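You operate a simulated robot arm through the tools that you are given. There is no shell and no other tool. Be economical: measure what you need, move in short steps, check, and stop when the job is done.

Carry out the task below with a simulated two-armed robot. There is one attempt and no reset: what you move stays moved.

Task
Pick up the probe from the shelf of the tall frame with one hand, pass it to the other hand and put it in the orange tray.

The check looks at the end state, three seconds after you hand in, the way a careful person would. Anything else that was tipped, shoved, dropped, spilled or broken makes it a failure.

Robot
Two 7-joint arms with two-finger parallel grippers on one trunk, on a base that drives. Base frame: it is fixed to the floor where the robot stands at the start and does not move with it; the origin is under the middle of the robot, x ahead of it, y to its left, z up; the surface under the hand at the start is at about z = 0.84. Units: m, rad, N and s.
The left shoulder is at the start at [0.07, 0.134, 1.176], the right one opposite. With the tool pointing down near the work surface each hand reaches from about 0.1 to 0.64 m from the robot's upright axis, wherever it stands, measured 20 degrees to its own side. Places, roughly: orange tray (16x14 cm) [-2.42, -0.58, 0.8]. Payload 1.57 kg a hand.
The tool frame of a hand sits at the grasp point between the pads (the TCP): z along the fingers, y along the line on which they close. The tips reach 0.03 m beyond it. The gripper opens to 0.08 m. The fingers are 0.017 m wide and 0.012 m thick; the gripper's body (0.04 by 0.082 m) begins 0.08 m behind the TCP.
Orientation is that of the tool frame in the base frame, as a unit quaternion [w, x, y, z]. With the fingers straight down and closing along the base's y, the tool's x points along the base's -x, its y along +y and its z along -z.

Tools
- The arms move only by the tool jog_arm. It takes "left_series", "right_series" or both (then of equal length, played together; a hand with none holds still); each is a list of rows, each a list of 6 numbers: the shift along the base's x, y, z in units of 50 mm (1.0 is 50 mm), then the turn, a rotation vector about the base's x, y, z in units of 8 degrees (1.0 is 8 degrees). In form: [[x, y, z, ax, ay, az], ...]. A call has 1 to 12 rows; each row shifts and turns the commanded pose from where the row before left it. "left_hand" and "right_hand" are, for a hand that has rows, the finger opening in m, from 0 to 0.08, set as the call begins (left out, the last holds). A call with a number of a shift or a turn outside -1 to 1 is refused whole. Each row takes 0.2 s and may step no farther than 0.05 m and 0.15 rad from the row before; otherwise, or with a gripper value out of range, the whole call is refused. Where a pose cannot be reached the arm comes as near as it can. A force on the tool above 40 N (or 10 N above the force at the start of the call, whichever is more), or a blocked arm, ends the call early, and 0.2 s more pass. The fingers move at their own pace (about 0.153 m/s each) and stop on an object; they squeeze with about 35 N. The grip force told is the motor's: it shows also when the fingers shut on nothing. Time passes only in rows, and 0.2 s behind the last, so rows that do not move let the fingers close. It gives the time, the measured TCP pose, the force on the tool (base axes), the opening and the grip force at its end, in the units of the frame above (readings bear some noise), with the torque about the TCP (base axes, N m) and any sound that the robot's microphone picked up.
- Cameras (640 x 400 px; columns grow to the right, rows downward): "scene" is now at [0.1242, 0.0074, 1.3969]; the picture's right is [0.13, -0.99, 0.00], its down [-0.66, -0.09, -0.75] and it looks along [0.74, 0.10, -0.66] (base axes); focal length 272 px, centre (320, 200). "left" rides on the left gripper at [0.072, 0.007, -0.122] in its tool frame; the picture's right is [-0.09, 1.00, 0.00], its down [-0.84, -0.08, -0.54] and it looks along [-0.54, -0.05, 0.84] (tool axes); focal length 238 px, centre (320, 200). "right" rides on the right gripper at [0.072, -0.007, -0.122] in its tool frame; the picture's right is [0.09, 1.00, 0.00], its down [-0.84, 0.08, -0.54] and it looks along [-0.54, 0.05, 0.84] (tool axes); focal length 238 px, centre (320, 200). There is no depth. A picture from a camera that has moved, and an enlarged one, comes with that camera's place and axes in the base frame and with its lens. The place of the scene camera against the robot may be out by one fixed shift of up to 0.018 m in any direction.
- grab_frame(camera): a new picture of that camera. The clock stands still meanwhile.
- slide_trunk(by): slides the trunk up (or, below 0, down) by that many m; the arms and the scene camera ride with it, the base frame stays. It gives what a move gives, with no picture.
- drive_base(legs): drives the robot by 1 to 6 legs, each [ahead, left, turn to the left] in m, m and rad, along the robot's own axes; the way and the turn of a leg run together, so that a leg with both is an arc; at most 1.5 m and 3.142 rad a leg. The arms and the cameras ride along, it lands a little off, and it stops where it bumps. It gives what a move gives.
- pan_tilt(pan, tilt): turns the head with the scene camera to pan (to the left, within 1.501 rad either way) and tilt (down, from -0.506 to 1.204), counted from straight ahead of the robot. It gives what a move gives.
- enlarge(camera, box): a new picture of the part [left, top, right, bottom] of that camera's present view, enlarged. The clock stands still meanwhile.
- hand_in(): hands the job in; it is judged then, once.

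Go step by step. Nothing tells you exact positions but the pictures and the camera data: compare them with the known pose of the tool, close in by small moves and look again before you grip or let go. The budget is 120 turns and 100 pictures, counting those below and the enlarged ones. Unless the task says otherwise, let go and move clear before handing in, and close with one line.

The tools are called after "Request:" as name(argument=value, ...) on one line, values as JSON. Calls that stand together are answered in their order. jog_arm: Moves the arms, as the interface text tells. Its arguments: {"type":"object","properties":{"left_series":{"type":"array","items":{"type":"array","items":{"type":"number"}}},"left_hand":{"type":"number"},"right_series":{"type":"array","items":{"type":"array","items":{"type":"number"}}},"right_hand":{"type":"number"}},"required":[]} The other tools are called the same way: slide_trunk (by) slides the trunk up or down; drive_base (legs) drives the base; pan_tilt (pan, tilt) turns the head that bears the scene camera; grab_frame (camera) takes a picture; enlarge (camera, box) takes an enlarged picture of a part of a camera's view; hand_in () hands the job in.

At the start:

```text
time_s: 0.0
left_tool_pos: [0.437, 0.2225, 1.1114]
left_tcp_rot: [0.0, 0.0, 1.0, 0.001]
left_wrist_force: [0.2, -1.0, 0.9]
left_torque: [-0.01, 0.01, 0.0]
left_gripper_width: 0.0799
left_grip_force: 0.2
right_tool_pos: [0.4255, -0.1447, 1.1304]
right_tcp_rot: [0.0, -0.001, 1.0, -0.001]
right_wrist_force: [-0.2, -0.3, -0.1]
right_torque: [-0.01, 0.01, -0.03]
right_gripper_width: 0.08
right_grip_force: 0.1
trunk travel left (down, up): [-0.75, 0.19]
robot x, y, heading: [0.0024, -0.0006, 0.003]
head pan, tilt: [0.133, 0.726]
```

scene: 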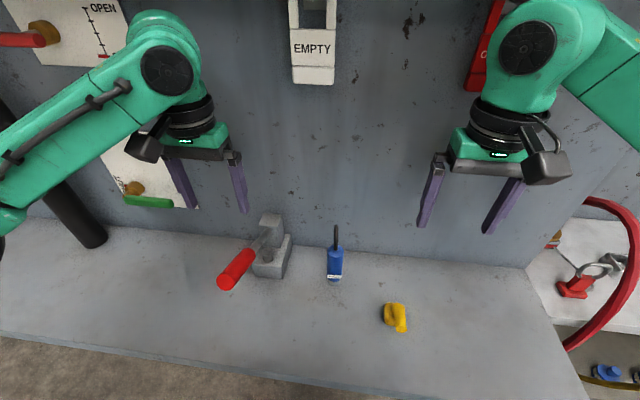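
right: 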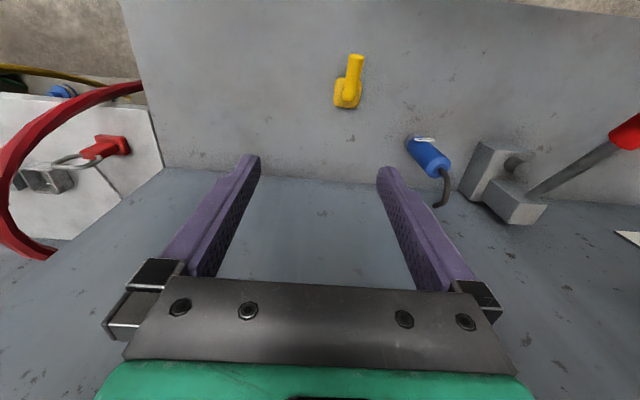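
left: 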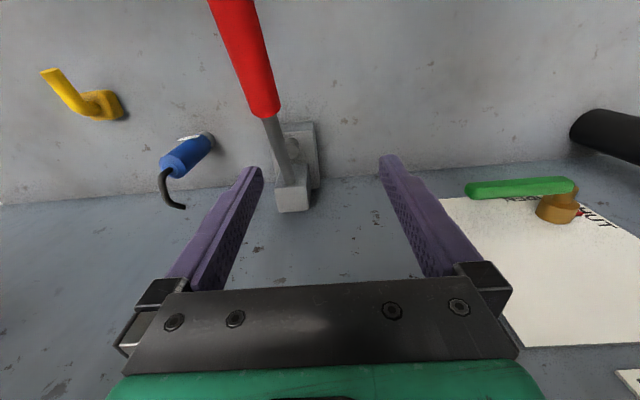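

I see a panel wall with a lever, a blue item and a yellow item on the bench ahead, but no tall frame yet. I'll look around with the head.

Request:
pan_tilt(pan=1.4, tilt=0.3)

Request:
grab_frame(camera="scene")

Request:
pan_tilt(pan=-1.4, tilt=0.3)

Request:
grab_frame(camera="scene")

Request:
pan_tilt(pan=0, tilt=-0.1)

Request:
grab_frame(camera="scene")

```text
time_s: 1.4
left_tool_pos: [0.437, 0.2218, 1.1131]
left_tcp_rot: [0.0, 0.0, 1.0, -0.001]
left_wrist_force: [-0.1, -1.3, 0.3]
left_torque: [-0.01, -0.02, -0.01]
left_gripper_width: 0.0799
left_grip_force: 0.1
right_tool_pos: [0.4258, -0.1461, 1.1293]
right_tcp_rot: [0.0, 0.0, 1.0, 0.0]
right_wrist_force: [-0.8, 0.8, 0.8]
right_torque: [-0.01, 0.03, -0.01]
right_gripper_width: 0.0799
right_grip_force: 0.1
trunk travel left (down, up): [-0.75, 0.19]
robot x, y, heading: [0.0015, 0.0018, 0.003]
head pan, tilt: [1.4, 0.3]
```

```text
96 pictures are left
camera scene: at [0.0569, 0.0882, 1.4352], right [0.99, -0.17, 0.0], down [-0.05, -0.29, -0.96], along [0.16, 0.94, -0.3], focal length 272 px, centre (320, 200)
```

scene: 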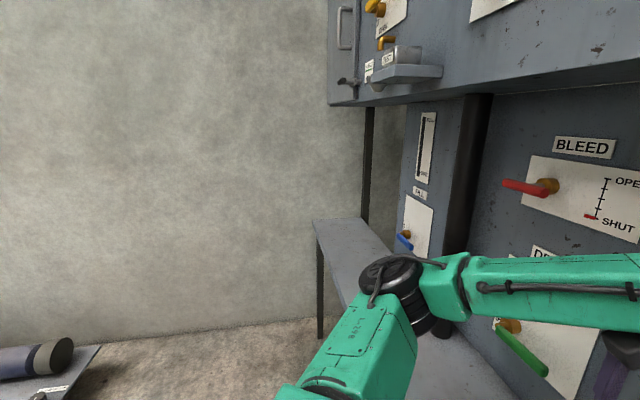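

```text
time_s: 3.9
left_tool_pos: [0.4373, 0.2228, 1.1122]
left_tcp_rot: [0.0, 0.0, 1.0, -0.001]
left_wrist_force: [-0.6, -0.3, 0.0]
left_torque: [0.0, 0.03, 0.0]
left_gripper_width: 0.0801
left_grip_force: 0.0
right_tool_pos: [0.4265, -0.1446, 1.1299]
right_tcp_rot: [0.0, 0.0, 1.0, 0.0]
right_wrist_force: [-0.4, 1.0, 0.3]
right_torque: [0.0, 0.02, 0.0]
right_gripper_width: 0.0798
right_grip_force: 0.1
trunk travel left (down, up): [-0.75, 0.19]
robot x, y, heading: [0.0002, -0.0004, 0.001]
head pan, tilt: [-1.4, 0.3]
```

```text
95 pictures are left
camera scene: at [0.0569, -0.0958, 1.4352], right [-0.99, -0.17, 0.0], down [-0.05, 0.29, -0.96], along [0.16, -0.94, -0.3], focal length 272 px, centre (320, 200)
```

scene: 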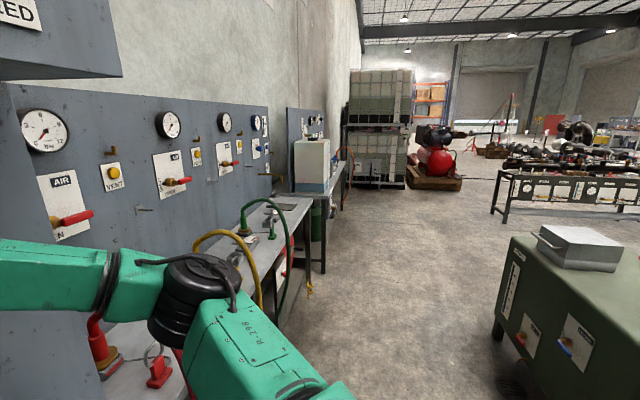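

```text
time_s: 5.4
left_tool_pos: [0.4378, 0.2211, 1.1114]
left_tcp_rot: [0.0, 0.0, 1.0, 0.001]
left_wrist_force: [1.5, 0.1, 0.0]
left_torque: [0.02, -0.03, -0.01]
left_gripper_width: 0.0798
left_grip_force: 0.1
right_tool_pos: [0.4256, -0.1451, 1.1301]
right_tcp_rot: [0.0, 0.0, 1.0, -0.001]
right_wrist_force: [-0.6, 0.6, 0.1]
right_torque: [0.02, 0.0, -0.01]
right_gripper_width: 0.0799
right_grip_force: 0.0
trunk travel left (down, up): [-0.75, 0.19]
robot x, y, heading: [-0.0002, 0.002, 0.001]
head pan, tilt: [0.0, -0.099]
```

```text
94 pictures are left
camera scene: at [0.128, -0.0039, 1.4717], right [0.0, -1.0, 0.0], down [0.1, 0.0, -1.0], along [1.0, 0.0, 0.1], focal length 272 px, centre (320, 200)
```

scene: 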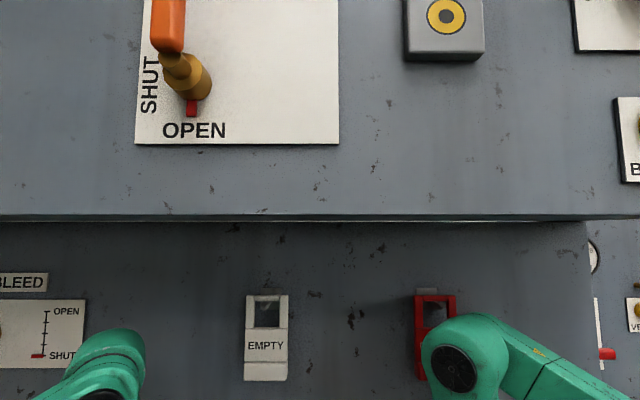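

The left view shows a high shelf on the frame; I'll enlarge that and then turn to look behind.

Request:
pan_tilt(pan=1.2, tilt=-0.2)

Request:
grab_frame(camera="scene")

Request:
drive_base(legs=[[-0.5, 0, 0], [0, 0, 3.1]])

Request:
pan_tilt(pan=0, tilt=0.25)

Request:
grab_frame(camera="scene")

```text
time_s: 6.8
left_tool_pos: [0.4369, 0.2219, 1.1102]
left_tcp_rot: [0.0, 0.0, 1.0, 0.0]
left_wrist_force: [-0.1, 0.1, -0.3]
left_torque: [0.02, -0.03, 0.0]
left_gripper_width: 0.0798
left_grip_force: 0.1
right_tool_pos: [0.425, -0.1454, 1.1314]
right_tcp_rot: [0.0, 0.0, 1.0, 0.0]
right_wrist_force: [-1.2, -0.1, 0.2]
right_torque: [0.01, -0.01, 0.02]
right_gripper_width: 0.0803
right_grip_force: 0.0
trunk travel left (down, up): [-0.75, 0.19]
robot x, y, heading: [-0.0009, -0.0016, 0.001]
head pan, tilt: [1.201, -0.201]
```

```text
93 pictures are left
camera scene: at [0.0711, 0.0738, 1.4804], right [0.93, -0.36, 0.0], down [0.07, 0.19, -0.98], along [0.36, 0.91, 0.2], focal length 272 px, centre (320, 200)
```

scene: 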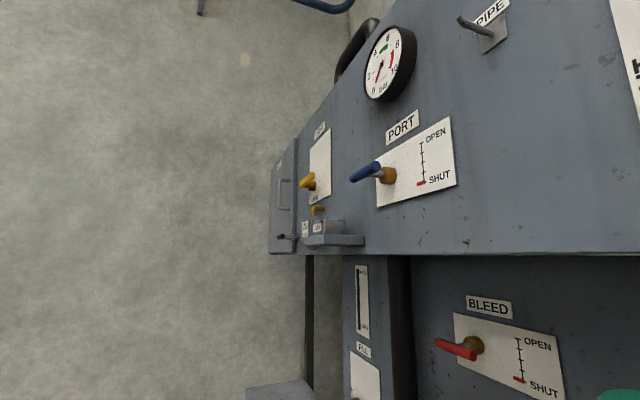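

```text
time_s: 17.0
left_tool_pos: [-0.9406, -0.2033, 1.1116]
left_tcp_rot: [0.0, 1.0, -0.023, 0.001]
left_wrist_force: [-0.3, 1.2, 0.0]
left_torque: [0.02, 0.01, 0.0]
left_gripper_width: 0.0802
left_grip_force: 0.1
right_tool_pos: [-0.9132, 0.1624, 1.13]
right_tcp_rot: [-0.001, 1.0, -0.024, 0.0]
right_wrist_force: [0.8, 0.4, 0.5]
right_torque: [-0.02, -0.03, 0.0]
right_gripper_width: 0.08
right_grip_force: 0.0
trunk travel left (down, up): [-0.75, 0.19]
robot x, y, heading: [-0.4973, -0.0041, 3.096]
head pan, tilt: [1.201, -0.201]
```

```text
time_s: 18.4
left_tool_pos: [-0.9411, -0.204, 1.1123]
left_tcp_rot: [0.0, 1.0, -0.023, 0.0]
left_wrist_force: [0.0, 0.5, 0.1]
left_torque: [0.0, 0.01, -0.02]
left_gripper_width: 0.0799
left_grip_force: 0.0
right_tool_pos: [-0.912, 0.1622, 1.1297]
right_tcp_rot: [0.0, 1.0, -0.023, -0.001]
right_wrist_force: [-0.5, -0.4, 0.1]
right_torque: [0.02, 0.03, 0.0]
right_gripper_width: 0.0798
right_grip_force: 0.2
trunk travel left (down, up): [-0.75, 0.19]
robot x, y, heading: [-0.496, -0.0025, 3.097]
head pan, tilt: [0.0, 0.25]
```

```text
92 pictures are left
camera scene: at [-0.6468, 0.0006, 1.4399], right [0.04, 1.0, 0.0], down [0.25, -0.01, -0.97], along [-0.97, 0.04, -0.25], focal length 272 px, centre (320, 200)
```

scene: 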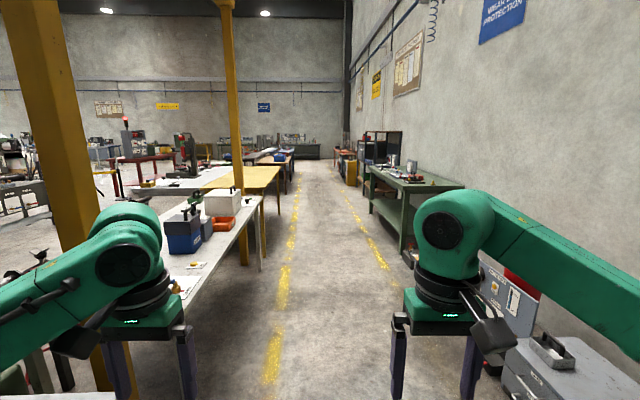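

I see the orange tray on the left table, and a possible frame on the green bench at right. I'll enlarge both.

Request:
enlarge(camera="scene", box=[330, 110, 480, 210])

Request:
enlarge(camera="scene", box=[120, 150, 300, 270])

Request:
pan_tilt(pan=1.0, tilt=0.3)

Request:
grab_frame(camera="scene")

Request:
pan_tilt(pan=-1.0, tilt=0.3)

Request:
grab_frame(camera="scene")

```text
4.00 times, centred on (405, 160) of scene
camera zoom: at [-0.6468, 0.0006, 1.4399], right [0.04, 1.0, 0.0], down [0.25, -0.01, -0.97], along [-0.97, 0.04, -0.25], focal length 1086 px, centre (-20, 360)
```

zoom: 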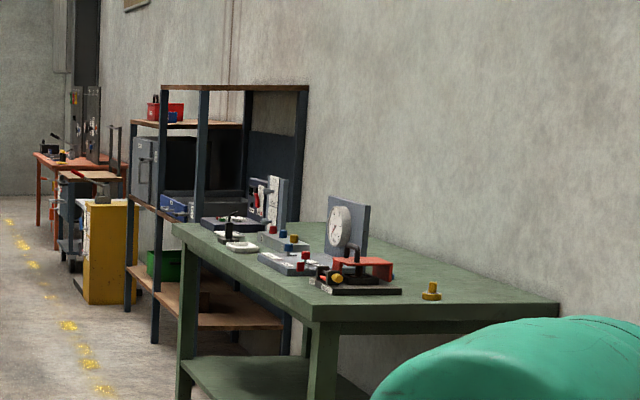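

```text
3.33 times, centred on (210, 210) of scene
camera zoom: at [-0.6468, 0.0006, 1.4399], right [0.04, 1.0, 0.0], down [0.25, -0.01, -0.97], along [-0.97, 0.04, -0.25], focal length 905 px, centre (687, 167)
```

zoom: 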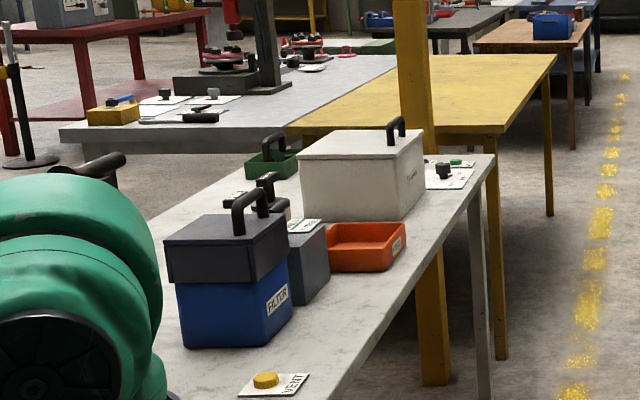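

```text
time_s: 19.7
left_tool_pos: [-0.9404, -0.2039, 1.1124]
left_tcp_rot: [0.0, 1.0, -0.022, 0.001]
left_wrist_force: [0.2, -0.4, -0.6]
left_torque: [0.01, 0.04, 0.03]
left_gripper_width: 0.0799
left_grip_force: 0.0
right_tool_pos: [-0.9127, 0.1614, 1.1296]
right_tcp_rot: [0.0, 1.0, -0.022, 0.0]
right_wrist_force: [0.3, 0.0, -0.3]
right_torque: [0.01, 0.01, -0.02]
right_gripper_width: 0.0801
right_grip_force: 0.1
trunk travel left (down, up): [-0.75, 0.19]
robot x, y, heading: [-0.4953, -0.0002, 3.098]
head pan, tilt: [1.0, 0.3]
```

```text
89 pictures are left
camera scene: at [-0.6076, -0.0796, 1.4352], right [-0.82, 0.58, 0.0], down [0.17, 0.24, -0.96], along [-0.55, -0.78, -0.3], focal length 272 px, centre (320, 200)
```

scene: 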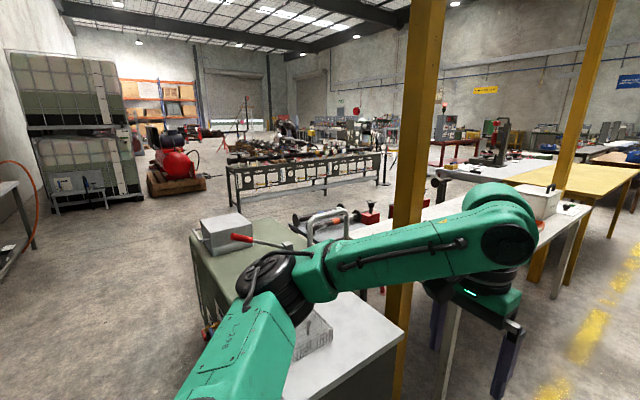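

```text
time_s: 21.6
left_tool_pos: [-0.9414, -0.2036, 1.112]
left_tcp_rot: [0.0, 1.0, -0.024, 0.0]
left_wrist_force: [-0.8, -0.2, 0.8]
left_torque: [0.01, 0.01, 0.01]
left_gripper_width: 0.0802
left_grip_force: 0.2
right_tool_pos: [-0.9125, 0.1628, 1.1305]
right_tcp_rot: [0.0, 1.0, -0.023, 0.0]
right_wrist_force: [0.3, -0.2, -0.6]
right_torque: [-0.01, 0.0, -0.02]
right_gripper_width: 0.08
right_grip_force: 0.0
trunk travel left (down, up): [-0.75, 0.19]
robot x, y, heading: [-0.4941, -0.0035, 3.097]
head pan, tilt: [-1.0, 0.3]
```

```text
88 pictures are left
camera scene: at [-0.6005, 0.0773, 1.4352], right [0.86, 0.5, 0.0], down [0.15, -0.26, -0.96], along [-0.48, 0.83, -0.3], focal length 272 px, centre (320, 200)
```

scene: 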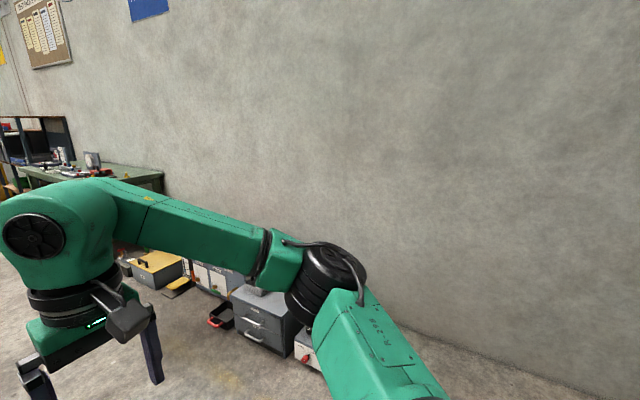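

The dark shelving unit far off and the starting rig are both candidates. I'll turn back and view the rig as a whole from here.

Request:
drive_base(legs=[[0.3, 0, 0], [0, 0, -3.097]])

Request:
pan_tilt(pan=0, tilt=0.1)

Request:
grab_frame(camera="scene")

Request:
enlarge(camera="scene", box=[160, 200, 480, 400])

Request:
pan_tilt(pan=0.6, tilt=0.1)

Request:
grab_frame(camera="scene")

```text
time_s: 30.7
left_tool_pos: [-0.364, 0.2582, 1.1113]
left_tcp_rot: [0.0, -0.028, 1.0, 0.0]
left_wrist_force: [-0.8, 0.0, -0.4]
left_torque: [0.03, 0.0, -0.05]
left_gripper_width: 0.08
left_grip_force: 0.1
right_tool_pos: [-0.3555, -0.11, 1.1301]
right_tcp_rot: [0.0, -0.029, 1.0, 0.0]
right_wrist_force: [-0.2, 0.0, -0.1]
right_torque: [0.02, 0.0, 0.0]
right_gripper_width: 0.0799
right_grip_force: 0.0
trunk travel left (down, up): [-0.75, 0.19]
robot x, y, heading: [-0.7904, 0.0092, 0.059]
head pan, tilt: [-1.0, 0.3]
```

```text
time_s: 32.0
left_tool_pos: [-0.3656, 0.258, 1.1122]
left_tcp_rot: [0.0, -0.028, 1.0, 0.0]
left_wrist_force: [1.0, -0.1, 0.3]
left_torque: [0.0, 0.01, 0.01]
left_gripper_width: 0.08
left_grip_force: 0.0
right_tool_pos: [-0.3575, -0.1101, 1.1301]
right_tcp_rot: [0.001, -0.029, 1.0, 0.0]
right_wrist_force: [0.0, -0.9, 0.2]
right_torque: [0.0, 0.02, 0.0]
right_gripper_width: 0.0799
right_grip_force: 0.0
trunk travel left (down, up): [-0.75, 0.19]
robot x, y, heading: [-0.791, 0.0128, 0.054]
head pan, tilt: [0.0, 0.099]
```

```text
87 pictures are left
camera scene: at [-0.6569, 0.0155, 1.4538], right [0.05, -1.0, 0.0], down [-0.1, -0.01, -0.99], along [0.99, 0.05, -0.1], focal length 272 px, centre (320, 200)
```

scene: 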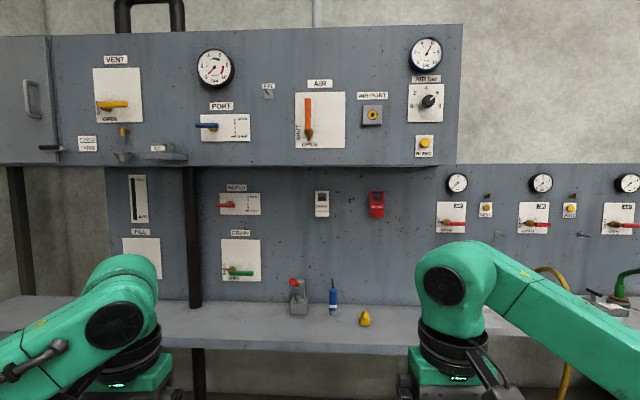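

```text
2.00 times, centred on (320, 300) of scene
camera zoom: at [-0.6569, 0.0155, 1.4538], right [0.05, -1.0, 0.0], down [-0.1, -0.01, -0.99], along [0.99, 0.05, -0.1], focal length 543 px, centre (320, 0)
```

zoom: 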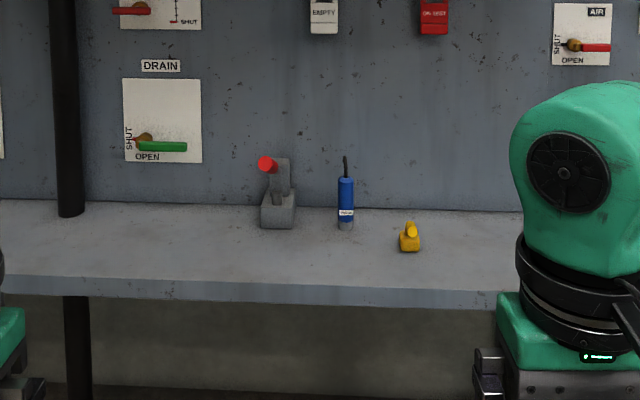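

```text
time_s: 33.0
left_tool_pos: [-0.3648, 0.2568, 1.1118]
left_tcp_rot: [0.0, -0.028, 1.0, 0.0]
left_wrist_force: [0.0, 1.0, -0.1]
left_torque: [-0.01, -0.03, 0.01]
left_gripper_width: 0.0802
left_grip_force: 0.1
right_tool_pos: [-0.3569, -0.1091, 1.1296]
right_tcp_rot: [0.0, -0.028, 1.0, 0.0]
right_wrist_force: [-0.4, 0.3, -0.5]
right_torque: [0.01, -0.05, -0.01]
right_gripper_width: 0.0798
right_grip_force: 0.1
trunk travel left (down, up): [-0.75, 0.19]
robot x, y, heading: [-0.7892, 0.0113, 0.053]
head pan, tilt: [0.6, 0.099]
```

```text
85 pictures are left
camera scene: at [-0.6758, 0.0665, 1.4539], right [0.61, -0.79, 0.0], down [-0.08, -0.06, -0.99], along [0.79, 0.61, -0.1], focal length 272 px, centre (320, 200)
```

scene: 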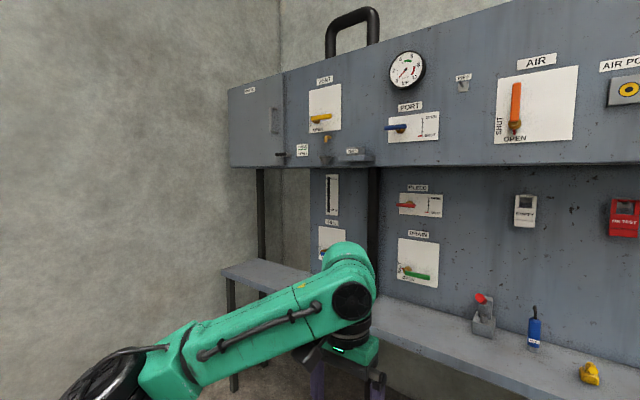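

The rig is the tall frame, with a bench-shelf carrying the blue upright item. I'll enlarge its label.

Request:
pan_tilt(pan=0, tilt=0.3)

Request:
enlarge(camera="scene", box=[300, 200, 364, 240])

Request:
enlarge(camera="scene", box=[280, 200, 440, 300])

```text
time_s: 34.0
left_tool_pos: [-0.3649, 0.2584, 1.113]
left_tcp_rot: [-0.001, -0.028, 1.0, 0.0]
left_wrist_force: [-0.2, -0.1, 0.1]
left_torque: [0.04, -0.02, -0.01]
left_gripper_width: 0.0801
left_grip_force: 0.0
right_tool_pos: [-0.3566, -0.1085, 1.1289]
right_tcp_rot: [0.001, -0.028, 1.0, 0.0]
right_wrist_force: [0.4, 0.2, 1.3]
right_torque: [0.0, -0.03, 0.01]
right_gripper_width: 0.0799
right_grip_force: 0.0
trunk travel left (down, up): [-0.75, 0.19]
robot x, y, heading: [-0.7923, 0.0113, 0.059]
head pan, tilt: [0.0, 0.3]
```

```text
10.00 times, centred on (332, 220) of scene
camera zoom: at [-0.6557, 0.0158, 1.4352], right [0.06, -1.0, 0.0], down [-0.3, -0.02, -0.96], along [0.95, 0.05, -0.3], focal length 2716 px, centre (200, 0)
```

zoom: 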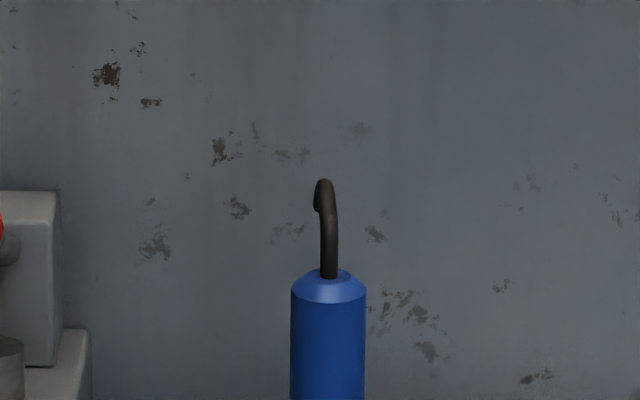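

```text
4.00 times, centred on (360, 250) of scene
camera zoom: at [-0.6557, 0.0158, 1.4352], right [0.06, -1.0, 0.0], down [-0.3, -0.02, -0.96], along [0.95, 0.05, -0.3], focal length 1086 px, centre (160, 0)
```

zoom: 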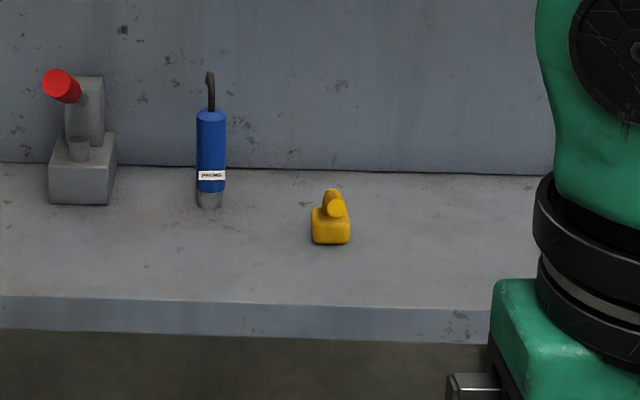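

The label reads PROBE: it stands upright near (0.475, 0.02), about 0.11 m tall on the shelf at z 0.84. Plan: right hand grips it low with tilted fingers, back off, left hand takes it from above and stands it in the tray. I'll first square up and preshape the arms here in free space.

Request:
drive_base(legs=[[0, 0, -0.056]])

Request:
jog_arm(left_series=[[-0.6, 0.5, 0.4, 0, 0, 0], [-0.6, 0.5, 0.4, 0, 0, 0], [-0.6, 0.5, 0.4, 0, 0, 0], [-0.6, 0.5, 0.4, 0, 0, 0], [-0.6, 0.5, 0.4, 0, 0, 0], [0, 0, 0, 0, 0, 0], [0, 0, 0, 0, 0, 0]], right_series=[[0, 0.45, 0, 0, -1, 0], [0, 0.45, 0, 0, -1, 0], [0, 0.45, 0, 0, -1, 0], [0, 0.45, 0, 0, -1, 0], [0, 0.45, 0, 0, -1, 0], [0, 0.45, 0, 0, -1, 0], [0, 0.45, 0, 0, -0.9, 0]], right_hand=0.08, left_hand=0.08)

Request:
slide_trunk(by=-0.15)

Request:
pan_tilt(pan=0, tilt=0.45)

Request:
grab_frame(camera="scene")

Request:
grab_frame(camera="right")

```text
time_s: 34.8
left_tool_pos: [-0.3525, 0.2345, 1.1113]
left_tcp_rot: [0.001, 0.001, 1.0, 0.0]
left_wrist_force: [0.5, -1.3, -0.7]
left_torque: [0.01, 0.05, 0.02]
left_gripper_width: 0.08
left_grip_force: 0.0
right_tool_pos: [-0.3648, -0.1316, 1.1304]
right_tcp_rot: [0.0, 0.001, 1.0, 0.0]
right_wrist_force: [0.0, -0.3, 0.0]
right_torque: [-0.01, 0.01, 0.02]
right_gripper_width: 0.0799
right_grip_force: 0.1
trunk travel left (down, up): [-0.75, 0.19]
robot x, y, heading: [-0.7869, 0.01, -0.0]
head pan, tilt: [0.0, 0.3]
```

```text
time_s: 36.4
left_tool_pos: [-0.4517, 0.3227, 1.1917]
left_tcp_rot: [0.0, 0.0, 1.0, -0.001]
left_wrist_force: [-0.4, 0.0, 1.3]
left_torque: [0.0, 0.01, -0.03]
left_gripper_width: 0.0799
left_grip_force: 0.1
left hand out of reach, approached as far as the arm can: row 4, 5
right_tool_pos: [-0.3632, 0.0238, 1.127]
right_tcp_rot: [0.465, 0.0, 0.885, 0.0]
right_wrist_force: [-0.4, -0.5, -0.1]
right_torque: [0.01, 0.03, -0.03]
right_gripper_width: 0.0801
right_grip_force: 0.1
trunk travel left (down, up): [-0.75, 0.19]
robot x, y, heading: [-0.7904, 0.0104, -0.003]
head pan, tilt: [0.0, 0.3]
```

```text
time_s: 38.2
left_tool_pos: [-0.4497, 0.3215, 1.0431]
left_tcp_rot: [0.0, 0.0, 1.0, 0.0]
left_wrist_force: [-0.3, 0.7, 0.0]
left_torque: [0.0, 0.01, 0.02]
left_gripper_width: 0.0799
left_grip_force: 0.1
right_tool_pos: [-0.363, 0.0222, 0.9771]
right_tcp_rot: [0.463, 0.0, 0.886, 0.001]
right_wrist_force: [-0.5, 0.7, -0.5]
right_torque: [-0.02, -0.03, 0.0]
right_gripper_width: 0.08
right_grip_force: 0.1
trunk travel left (down, up): [-0.6, 0.34]
robot x, y, heading: [-0.789, 0.0129, -0.002]
head pan, tilt: [0.0, 0.3]
```

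```text
time_s: 38.9
left_tool_pos: [-0.4511, 0.3221, 1.0423]
left_tcp_rot: [0.0, 0.0, 1.0, 0.0]
left_wrist_force: [0.7, -0.4, 0.3]
left_torque: [-0.01, -0.02, 0.01]
left_gripper_width: 0.08
left_grip_force: 0.0
right_tool_pos: [-0.3637, 0.0216, 0.9779]
right_tcp_rot: [0.464, 0.0, 0.886, 0.001]
right_wrist_force: [0.5, 0.3, -0.3]
right_torque: [-0.01, 0.05, -0.01]
right_gripper_width: 0.0801
right_grip_force: 0.2
trunk travel left (down, up): [-0.6, 0.34]
robot x, y, heading: [-0.7886, 0.0078, -0.004]
head pan, tilt: [0.0, 0.45]
```

```text
82 pictures are left
camera scene: at [-0.6569, 0.0077, 1.2713], right [0.0, -1.0, 0.0], down [-0.43, 0.0, -0.9], along [0.9, 0.0, -0.43], focal length 272 px, centre (320, 200)
```

scene: 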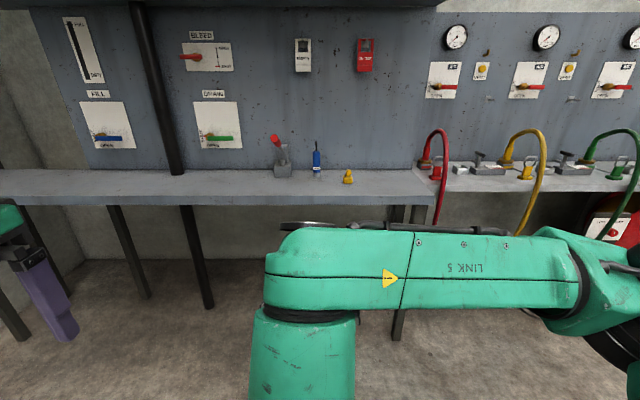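

```text
81 pictures are left
camera right: at [-0.5029, 0.016, 0.9876], right [-0.05, 1.0, -0.07], down [0.03, 0.08, 1.0], along [1.0, 0.05, -0.04], focal length 238 px, centre (320, 200)
```

right: 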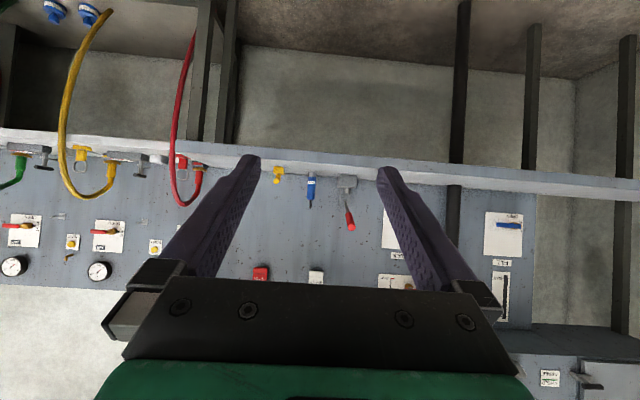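

Preshape is good; the corridor between the yellow hook and lever is clear. I'll drive ahead so the right hand stops short of the probe.

Request:
drive_base(legs=[[0.65, 0, 0]])

Request:
grab_frame(camera="right")

Request:
pan_tilt(pan=0, tilt=0.65)

Request:
grab_frame(camera="scene")

Request:
grab_frame(camera="left")

```text
time_s: 42.5
left_tool_pos: [0.2081, 0.3153, 1.0415]
left_tcp_rot: [0.0, 0.005, 1.0, 0.0]
left_wrist_force: [0.0, 0.3, 0.2]
left_torque: [0.01, 0.0, -0.01]
left_gripper_width: 0.08
left_grip_force: 0.0
right_tool_pos: [0.2936, 0.0158, 0.9778]
right_tcp_rot: [0.463, 0.004, 0.886, -0.001]
right_wrist_force: [0.6, 0.1, 0.0]
right_torque: [-0.04, 0.01, -0.02]
right_gripper_width: 0.08
right_grip_force: 0.0
trunk travel left (down, up): [-0.6, 0.34]
robot x, y, heading: [-0.1328, 0.0101, -0.007]
head pan, tilt: [0.0, 0.45]
```

```text
80 pictures are left
camera right: at [0.1524, 0.0104, 0.9876], right [-0.04, 1.0, -0.08], down [0.03, 0.08, 1.0], along [1.0, 0.04, -0.04], focal length 238 px, centre (320, 200)
```

right: 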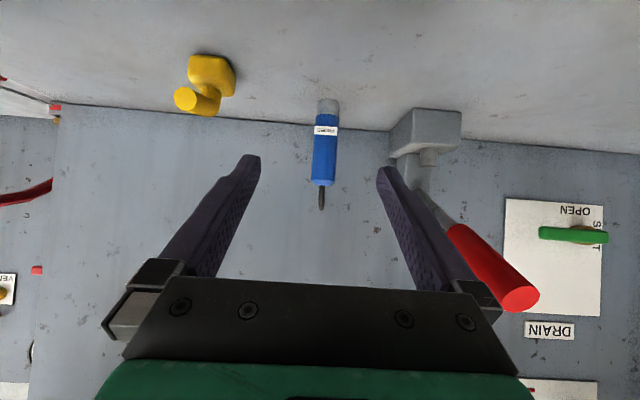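

```text
time_s: 43.3
left_tool_pos: [0.2062, 0.3169, 1.0422]
left_tcp_rot: [0.0, 0.004, 1.0, 0.0]
left_wrist_force: [-0.4, 0.0, -0.4]
left_torque: [-0.01, 0.0, 0.01]
left_gripper_width: 0.0801
left_grip_force: 0.2
right_tool_pos: [0.2925, 0.0158, 0.9776]
right_tcp_rot: [0.463, 0.004, 0.886, -0.003]
right_wrist_force: [-0.3, -0.3, -0.5]
right_torque: [0.01, 0.01, -0.01]
right_gripper_width: 0.0803
right_grip_force: 0.1
trunk travel left (down, up): [-0.6, 0.34]
robot x, y, heading: [-0.134, 0.0087, -0.011]
head pan, tilt: [0.0, 0.649]
```

```text
79 pictures are left
camera scene: at [-0.0068, 0.0033, 1.2535], right [-0.01, -1.0, 0.0], down [-0.6, 0.01, -0.8], along [0.8, -0.01, -0.6], focal length 272 px, centre (320, 200)
```

scene: 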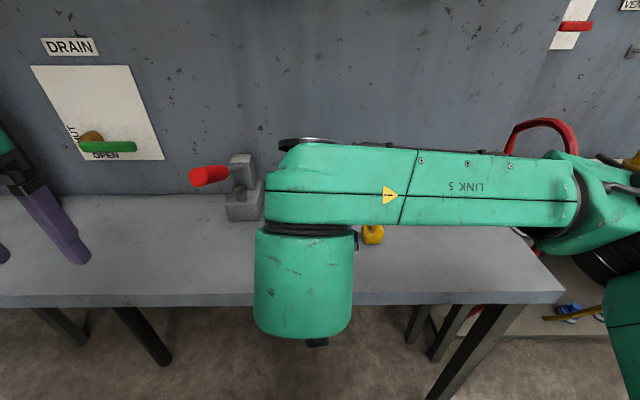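

```text
78 pictures are left
camera left: at [0.1366, 0.3233, 1.1637], right [0.1, 0.99, 0.0], down [0.84, -0.09, 0.54], along [0.54, -0.05, -0.84], focal length 238 px, centre (320, 200)
```

left: 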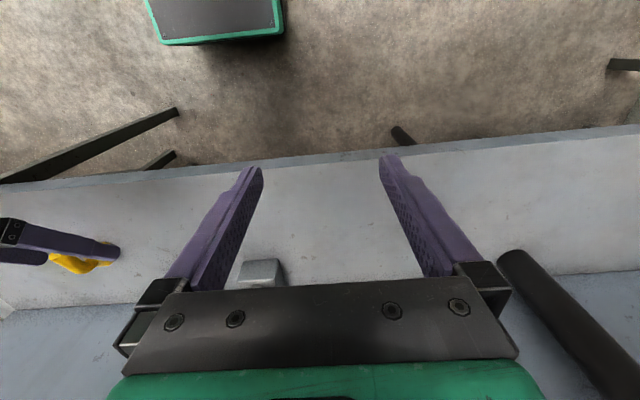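

The probe axis is near (0.48, 0.024), standing from 0.84 to 0.955, centred between the open fingers' corridor. I'll approach most of the way, then check.

Request:
jog_arm(right_series=[[0.6, 0.04, -0.2, 0, 0, 0], [0.6, 0.04, -0.25, 0, 0, 0], [0.6, 0.04, -0.3, 0, 0, 0], [0.6, 0.04, -0.35, 0, 0, 0], [0.6, 0.04, -0.4, 0, 0, 0]])

Request:
grab_frame(camera="right")

Request:
grab_frame(camera="scene")

```text
time_s: 44.5
left_tool_pos: [0.2086, 0.3165, 1.0421]
left_tcp_rot: [-0.001, 0.004, 1.0, 0.0]
left_wrist_force: [-0.4, 0.8, 0.2]
left_torque: [0.01, -0.02, 0.01]
left_gripper_width: 0.0799
left_grip_force: 0.1
right_tool_pos: [0.4468, 0.0249, 0.9001]
right_tcp_rot: [0.463, 0.004, 0.886, -0.002]
right_wrist_force: [-0.3, 0.4, -0.5]
right_torque: [-0.01, 0.03, -0.01]
right_gripper_width: 0.08
right_grip_force: 0.0
trunk travel left (down, up): [-0.6, 0.34]
robot x, y, heading: [-0.1371, 0.0096, -0.005]
head pan, tilt: [0.0, 0.649]
```

```text
77 pictures are left
camera right: at [0.3062, 0.0193, 0.9103], right [-0.04, 1.0, -0.08], down [0.03, 0.08, 1.0], along [1.0, 0.04, -0.04], focal length 238 px, centre (320, 200)
```

right: 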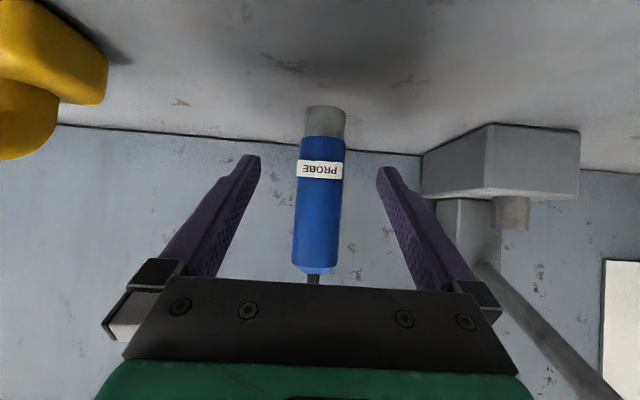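

```text
76 pictures are left
camera scene: at [-0.0057, 0.0036, 1.2533], right [-0.01, -1.0, 0.0], down [-0.61, 0.01, -0.8], along [0.8, -0.01, -0.61], focal length 272 px, centre (320, 200)
```

scene: 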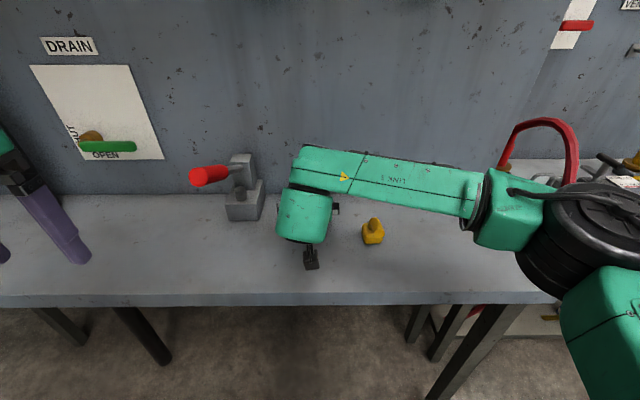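

The probe is centred between the fingers; I need 32 mm forward and 20 mm down, then close.

Request:
jog_arm(right_series=[[0.32, 0, -0.2, 0, 0, 0], [0.32, 0, -0.2, 0, 0, 0], [0, 0, 0, 0, 0, 0]])

Request:
grab_frame(camera="right")

```text
time_s: 45.3
left_tool_pos: [0.2064, 0.3165, 1.0426]
left_tcp_rot: [0.0, 0.004, 1.0, 0.0]
left_wrist_force: [-0.4, 0.7, 0.7]
left_torque: [0.01, 0.02, -0.02]
left_gripper_width: 0.0801
left_grip_force: 0.1
right_tool_pos: [0.4767, 0.0242, 0.8829]
right_tcp_rot: [0.463, 0.003, 0.886, -0.001]
right_wrist_force: [0.3, 0.0, -0.4]
right_torque: [0.02, 0.01, 0.01]
right_gripper_width: 0.0801
right_grip_force: 0.1
trunk travel left (down, up): [-0.6, 0.34]
robot x, y, heading: [-0.1324, 0.006, -0.01]
head pan, tilt: [0.0, 0.649]
```

```text
75 pictures are left
camera right: at [0.3361, 0.019, 0.893], right [-0.04, 1.0, -0.07], down [0.03, 0.08, 1.0], along [1.0, 0.04, -0.04], focal length 238 px, centre (320, 200)
```

right: 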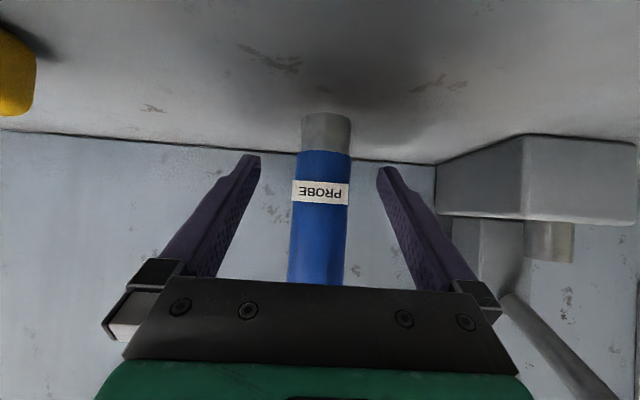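

The probe sits at the grasp point; closing the right hand.

Request:
jog_arm(right_series=[[0.08, 0, 0, 0, 0, 0], [0, 0, 0, 0, 0, 0], [0, 0, 0, 0, 0, 0], [0, 0, 0, 0, 0, 0]], right_hand=0.0)

Request:
jog_arm(right_series=[[0, 0, 0.4, 0, 0, 0], [0, 0, 0.4, 0, 0, 0], [0, 0, 0.4, 0, 0, 0]])

Request:
grab_frame(camera="right")

```text
time_s: 46.3
left_tool_pos: [0.2073, 0.3157, 1.0429]
left_tcp_rot: [-0.001, 0.005, 1.0, 0.0]
left_wrist_force: [0.3, 0.8, 0.2]
left_torque: [0.04, -0.02, -0.01]
left_gripper_width: 0.08
left_grip_force: 0.1
right_tool_pos: [0.4789, 0.0248, 0.8822]
right_tcp_rot: [0.463, 0.003, 0.886, -0.001]
right_wrist_force: [-0.9, 0.1, 0.1]
right_torque: [0.0, 0.03, 0.03]
right_gripper_width: 0.0333
right_grip_force: 35.1
trunk travel left (down, up): [-0.6, 0.34]
robot x, y, heading: [-0.1343, 0.0091, -0.006]
head pan, tilt: [0.0, 0.649]
```

```text
time_s: 47.1
left_tool_pos: [0.2068, 0.3157, 1.0421]
left_tcp_rot: [-0.001, 0.005, 1.0, 0.0]
left_wrist_force: [-0.1, -1.2, 0.0]
left_torque: [0.04, 0.03, 0.01]
left_gripper_width: 0.0797
left_grip_force: 0.0
right_tool_pos: [0.4786, 0.0242, 0.9436]
right_tcp_rot: [0.464, 0.004, 0.886, -0.002]
right_wrist_force: [0.1, -0.4, -1.8]
right_torque: [-0.03, 0.0, -0.01]
right_gripper_width: 0.0334
right_grip_force: 35.3
trunk travel left (down, up): [-0.6, 0.34]
robot x, y, heading: [-0.1352, 0.0083, -0.008]
head pan, tilt: [0.0, 0.649]
```

```text
74 pictures are left
camera right: at [0.3389, 0.019, 0.9534], right [-0.04, 1.0, -0.07], down [0.03, 0.08, 1.0], along [1.0, 0.04, -0.04], focal length 238 px, centre (320, 200)
```

right: 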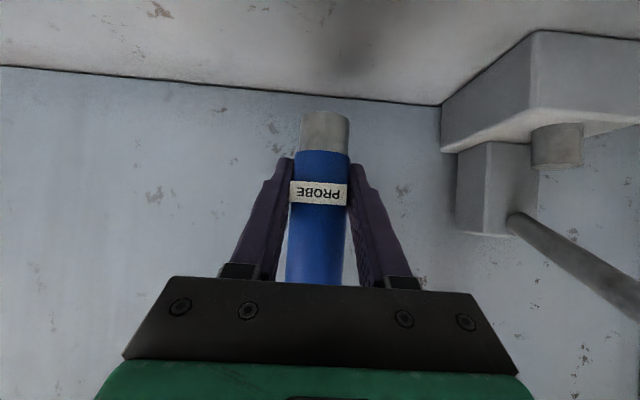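

The probe is held and lifted. I'll back the robot away from the rig into free floor before the hand-over.

Request:
drive_base(legs=[[-0.75, 0, 0]])

Request:
jog_arm(right_series=[[-0.4, -0.06, 0.3, 0, 0, 0], [-0.4, -0.06, 0.3, 0, 0, 0], [-0.4, -0.06, 0.3, 0, 0, 0], [-0.4, -0.06, 0.3, 0, 0, 0], [-0.4, -0.06, 0.3, 0, 0, 0], [-0.4, -0.06, 0.3, 0, 0, 0], [-0.4, -0.06, 0.3, 0, 0, 0]])

Request:
grab_frame(camera="scene")

Request:
grab_frame(camera="right")

```text
time_s: 51.2
left_tool_pos: [-0.5616, 0.3224, 1.042]
left_tcp_rot: [0.0, -0.001, 1.0, 0.0]
left_wrist_force: [-0.7, -0.2, -0.4]
left_torque: [0.03, 0.03, -0.01]
left_gripper_width: 0.0803
left_grip_force: 0.1
right_tool_pos: [-0.2849, 0.0333, 0.9434]
right_tcp_rot: [0.463, -0.001, 0.886, 0.001]
right_wrist_force: [-0.2, -0.5, -2.6]
right_torque: [-0.01, -0.01, 0.0]
right_gripper_width: 0.0334
right_grip_force: 35.0
trunk travel left (down, up): [-0.6, 0.34]
robot x, y, heading: [-0.8991, 0.0098, 0.0]
head pan, tilt: [0.0, 0.649]
```

```text
time_s: 52.8
left_tool_pos: [-0.5625, 0.3221, 1.0426]
left_tcp_rot: [0.0, -0.002, 1.0, 0.0]
left_wrist_force: [-0.8, -0.7, 0.8]
left_torque: [0.0, -0.01, 0.03]
left_gripper_width: 0.08
left_grip_force: 0.0
right_tool_pos: [-0.4256, 0.0139, 1.0482]
right_tcp_rot: [0.463, -0.001, 0.886, 0.001]
right_wrist_force: [0.7, 0.7, -1.8]
right_torque: [0.01, 0.02, 0.03]
right_gripper_width: 0.0335
right_grip_force: 35.2
trunk travel left (down, up): [-0.6, 0.34]
robot x, y, heading: [-0.8955, 0.0148, -0.002]
head pan, tilt: [0.0, 0.649]
```

```text
73 pictures are left
camera scene: at [-0.7721, 0.0077, 1.2535], right [0.0, -1.0, 0.0], down [-0.6, 0.0, -0.8], along [0.8, 0.0, -0.6], focal length 272 px, centre (320, 200)
```

scene: 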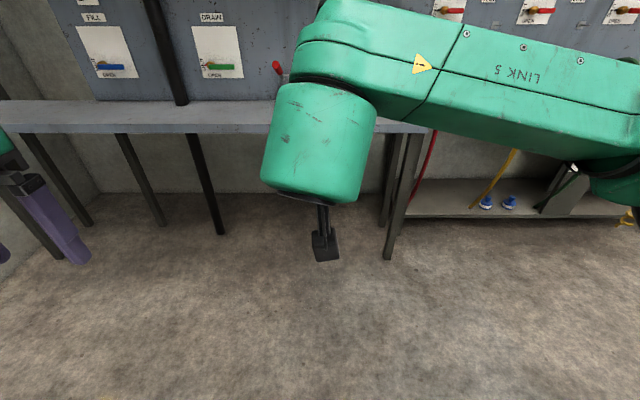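

```text
72 pictures are left
camera right: at [-0.5661, 0.0073, 1.058], right [-0.05, 1.0, -0.08], down [0.03, 0.08, 1.0], along [1.0, 0.05, -0.04], focal length 238 px, centre (320, 200)
```

right: 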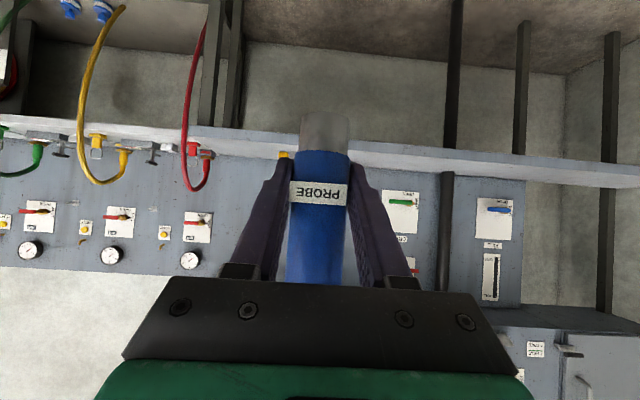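

Backed off with the probe firmly held. I'll lower the right hand a little, yaw it to approach from the right, and bring the left hand near with its closing line across the right's.

Request:
jog_arm(right_series=[[0, 0, -0.43, 0, 0, 0.6], [0, 0, -0.43, 0, 0, 0.6], [0, 0, -0.43, 0, 0, 0.6], [0, 0, -0.43, 0, 0, 0.6], [0, 0, -0.43, 0, 0, 0.6], [0, 0, -0.43, 0, 0, 0.6], [0, 0, -0.43, 0, 0, 0.6], [0, 0, 0, 0, 0, 0]], left_series=[[0.39, -0.46, 0.06, 0, 0, -1], [0.39, -0.46, 0.06, 0, 0, -1], [0.39, -0.46, 0.06, 0, 0, -1], [0.39, -0.46, 0.06, 0, 0, -1], [0.39, -0.46, 0.06, 0, 0, -1], [0.39, -0.46, 0.06, 0, 0, -1], [0.39, -0.46, 0.06, 0, 0, -1], [0, 0, 0, 0, 0, 0]])

Request:
grab_frame(camera="left")

Request:
grab_frame(camera="scene")

```text
time_s: 54.6
left_tool_pos: [-0.4239, 0.1613, 1.0671]
left_tcp_rot: [-0.001, 0.469, 0.883, 0.0]
left_wrist_force: [0.2, 0.6, -0.3]
left_torque: [-0.01, 0.02, 0.02]
left_gripper_width: 0.08
left_grip_force: 0.1
right_tool_pos: [-0.4242, 0.0149, 0.8963]
right_tcp_rot: [0.444, -0.258, 0.848, 0.134]
right_wrist_force: [0.4, 0.5, -2.4]
right_torque: [-0.02, 0.0, -0.02]
right_gripper_width: 0.0333
right_grip_force: 35.0
trunk travel left (down, up): [-0.6, 0.34]
robot x, y, heading: [-0.8983, 0.0122, 0.002]
head pan, tilt: [0.0, 0.649]
```

```text
71 pictures are left
camera left: at [-0.4571, 0.2244, 1.1887], right [0.88, 0.48, 0.0], down [0.4, -0.74, 0.54], along [0.26, -0.48, -0.84], focal length 238 px, centre (320, 200)
```

left: 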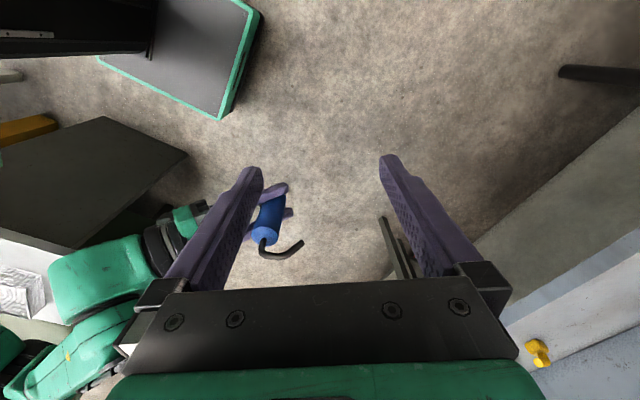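

```text
70 pictures are left
camera scene: at [-0.7718, 0.0088, 1.2535], right [0.0, -1.0, 0.0], down [-0.6, 0.0, -0.8], along [0.8, 0.0, -0.6], focal length 272 px, centre (320, 200)
```

scene: 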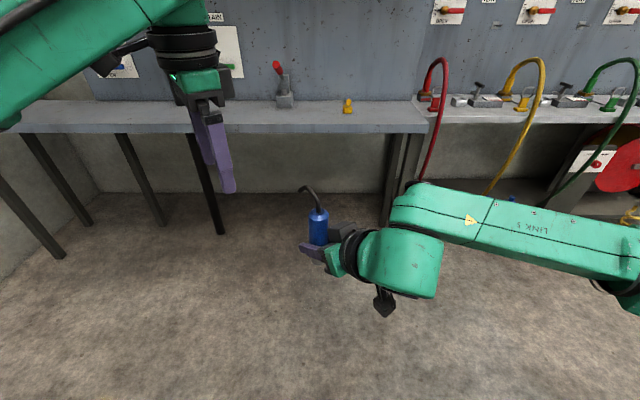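

The probe is upright and its cable hooks toward roughly +x+y, so I'll yaw the left hand further so neither finger meets the cable, then hover over the probe.

Request:
jog_arm(left_series=[[0, 0, 0.05, 0, 0, -1], [0, 0, 0.05, 0, 0, -1], [0, 0, 0.05, 0, 0, -1], [0, 0, 0.05, 0, 0, -1], [0, 0, 0.05, 0, 0, -1], [0, 0, 0.05, 0, 0, -0.5], [0, 0, 0, 0, 0, 0]])

Request:
grab_frame(camera="left")

```text
time_s: 56.2
left_tool_pos: [-0.4237, 0.1607, 1.0783]
left_tcp_rot: [0.0, 0.766, 0.643, 0.0]
left_wrist_force: [0.1, -0.2, -0.4]
left_torque: [-0.04, 0.05, -0.01]
left_gripper_width: 0.0799
left_grip_force: 0.0
right_tool_pos: [-0.4235, 0.0143, 0.8962]
right_tcp_rot: [0.442, -0.257, 0.849, 0.135]
right_wrist_force: [-0.6, 0.9, -2.5]
right_torque: [0.02, 0.01, 0.02]
right_gripper_width: 0.0333
right_grip_force: 35.6
trunk travel left (down, up): [-0.6, 0.34]
robot x, y, heading: [-0.8977, 0.0154, 0.001]
head pan, tilt: [0.0, 0.649]
```

```text
69 pictures are left
camera left: at [-0.4039, 0.231, 1.1998], right [0.96, -0.26, 0.0], down [-0.22, -0.81, 0.54], along [-0.14, -0.52, -0.84], focal length 238 px, centre (320, 200)
```

left: 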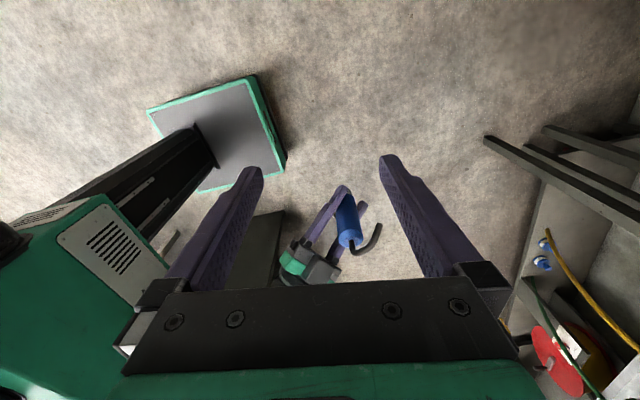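

The probe top is at about (-0.422, 0.013); the cable hooks at ~50°, clear of the left closing line. Moving the left hand over it.

Request:
jog_arm(left_series=[[0, -0.74, 0, 0, 0, 0], [0, -0.74, 0, 0, 0, 0], [0, -0.74, 0, 0, 0, 0], [0, -0.74, 0, 0, 0, 0], [0, 0, 0, 0, 0, 0]], left_hand=0.07)

Request:
grab_frame(camera="left")

Request:
grab_frame(camera="scene")

```text
time_s: 57.4
left_tool_pos: [-0.424, 0.0134, 1.0806]
left_tcp_rot: [0.0, 0.766, 0.643, 0.0]
left_wrist_force: [0.1, 0.7, 0.1]
left_torque: [0.02, -0.02, 0.02]
left_gripper_width: 0.0701
left_grip_force: 0.0
right_tool_pos: [-0.424, 0.0139, 0.8969]
right_tcp_rot: [0.443, -0.257, 0.849, 0.134]
right_wrist_force: [0.2, 0.1, -2.7]
right_torque: [0.0, 0.0, 0.0]
right_gripper_width: 0.0334
right_grip_force: 35.1
trunk travel left (down, up): [-0.6, 0.34]
robot x, y, heading: [-0.8964, 0.0085, 0.002]
head pan, tilt: [0.0, 0.649]
```

```text
68 pictures are left
camera left: at [-0.4032, 0.0831, 1.2019], right [0.97, -0.26, 0.0], down [-0.22, -0.81, 0.54], along [-0.14, -0.52, -0.84], focal length 238 px, centre (320, 200)
```

left: 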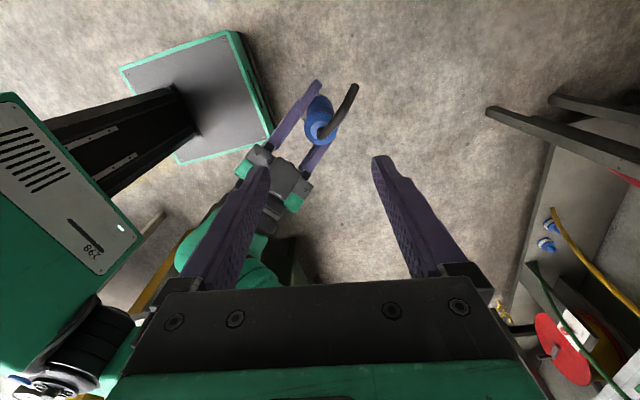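

```text
67 pictures are left
camera scene: at [-0.7711, 0.009, 1.2534], right [0.0, -1.0, 0.0], down [-0.6, 0.0, -0.8], along [0.8, 0.0, -0.6], focal length 272 px, centre (320, 200)
```

scene: 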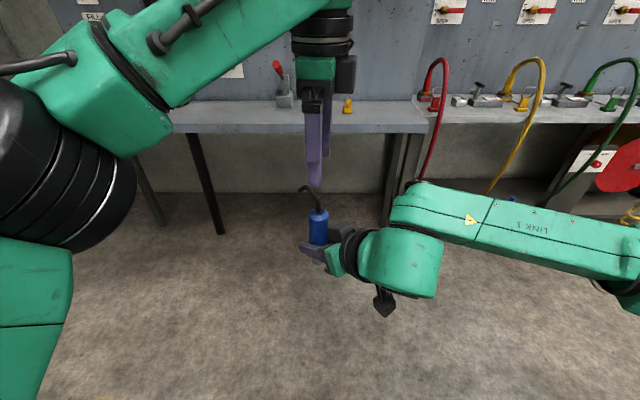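

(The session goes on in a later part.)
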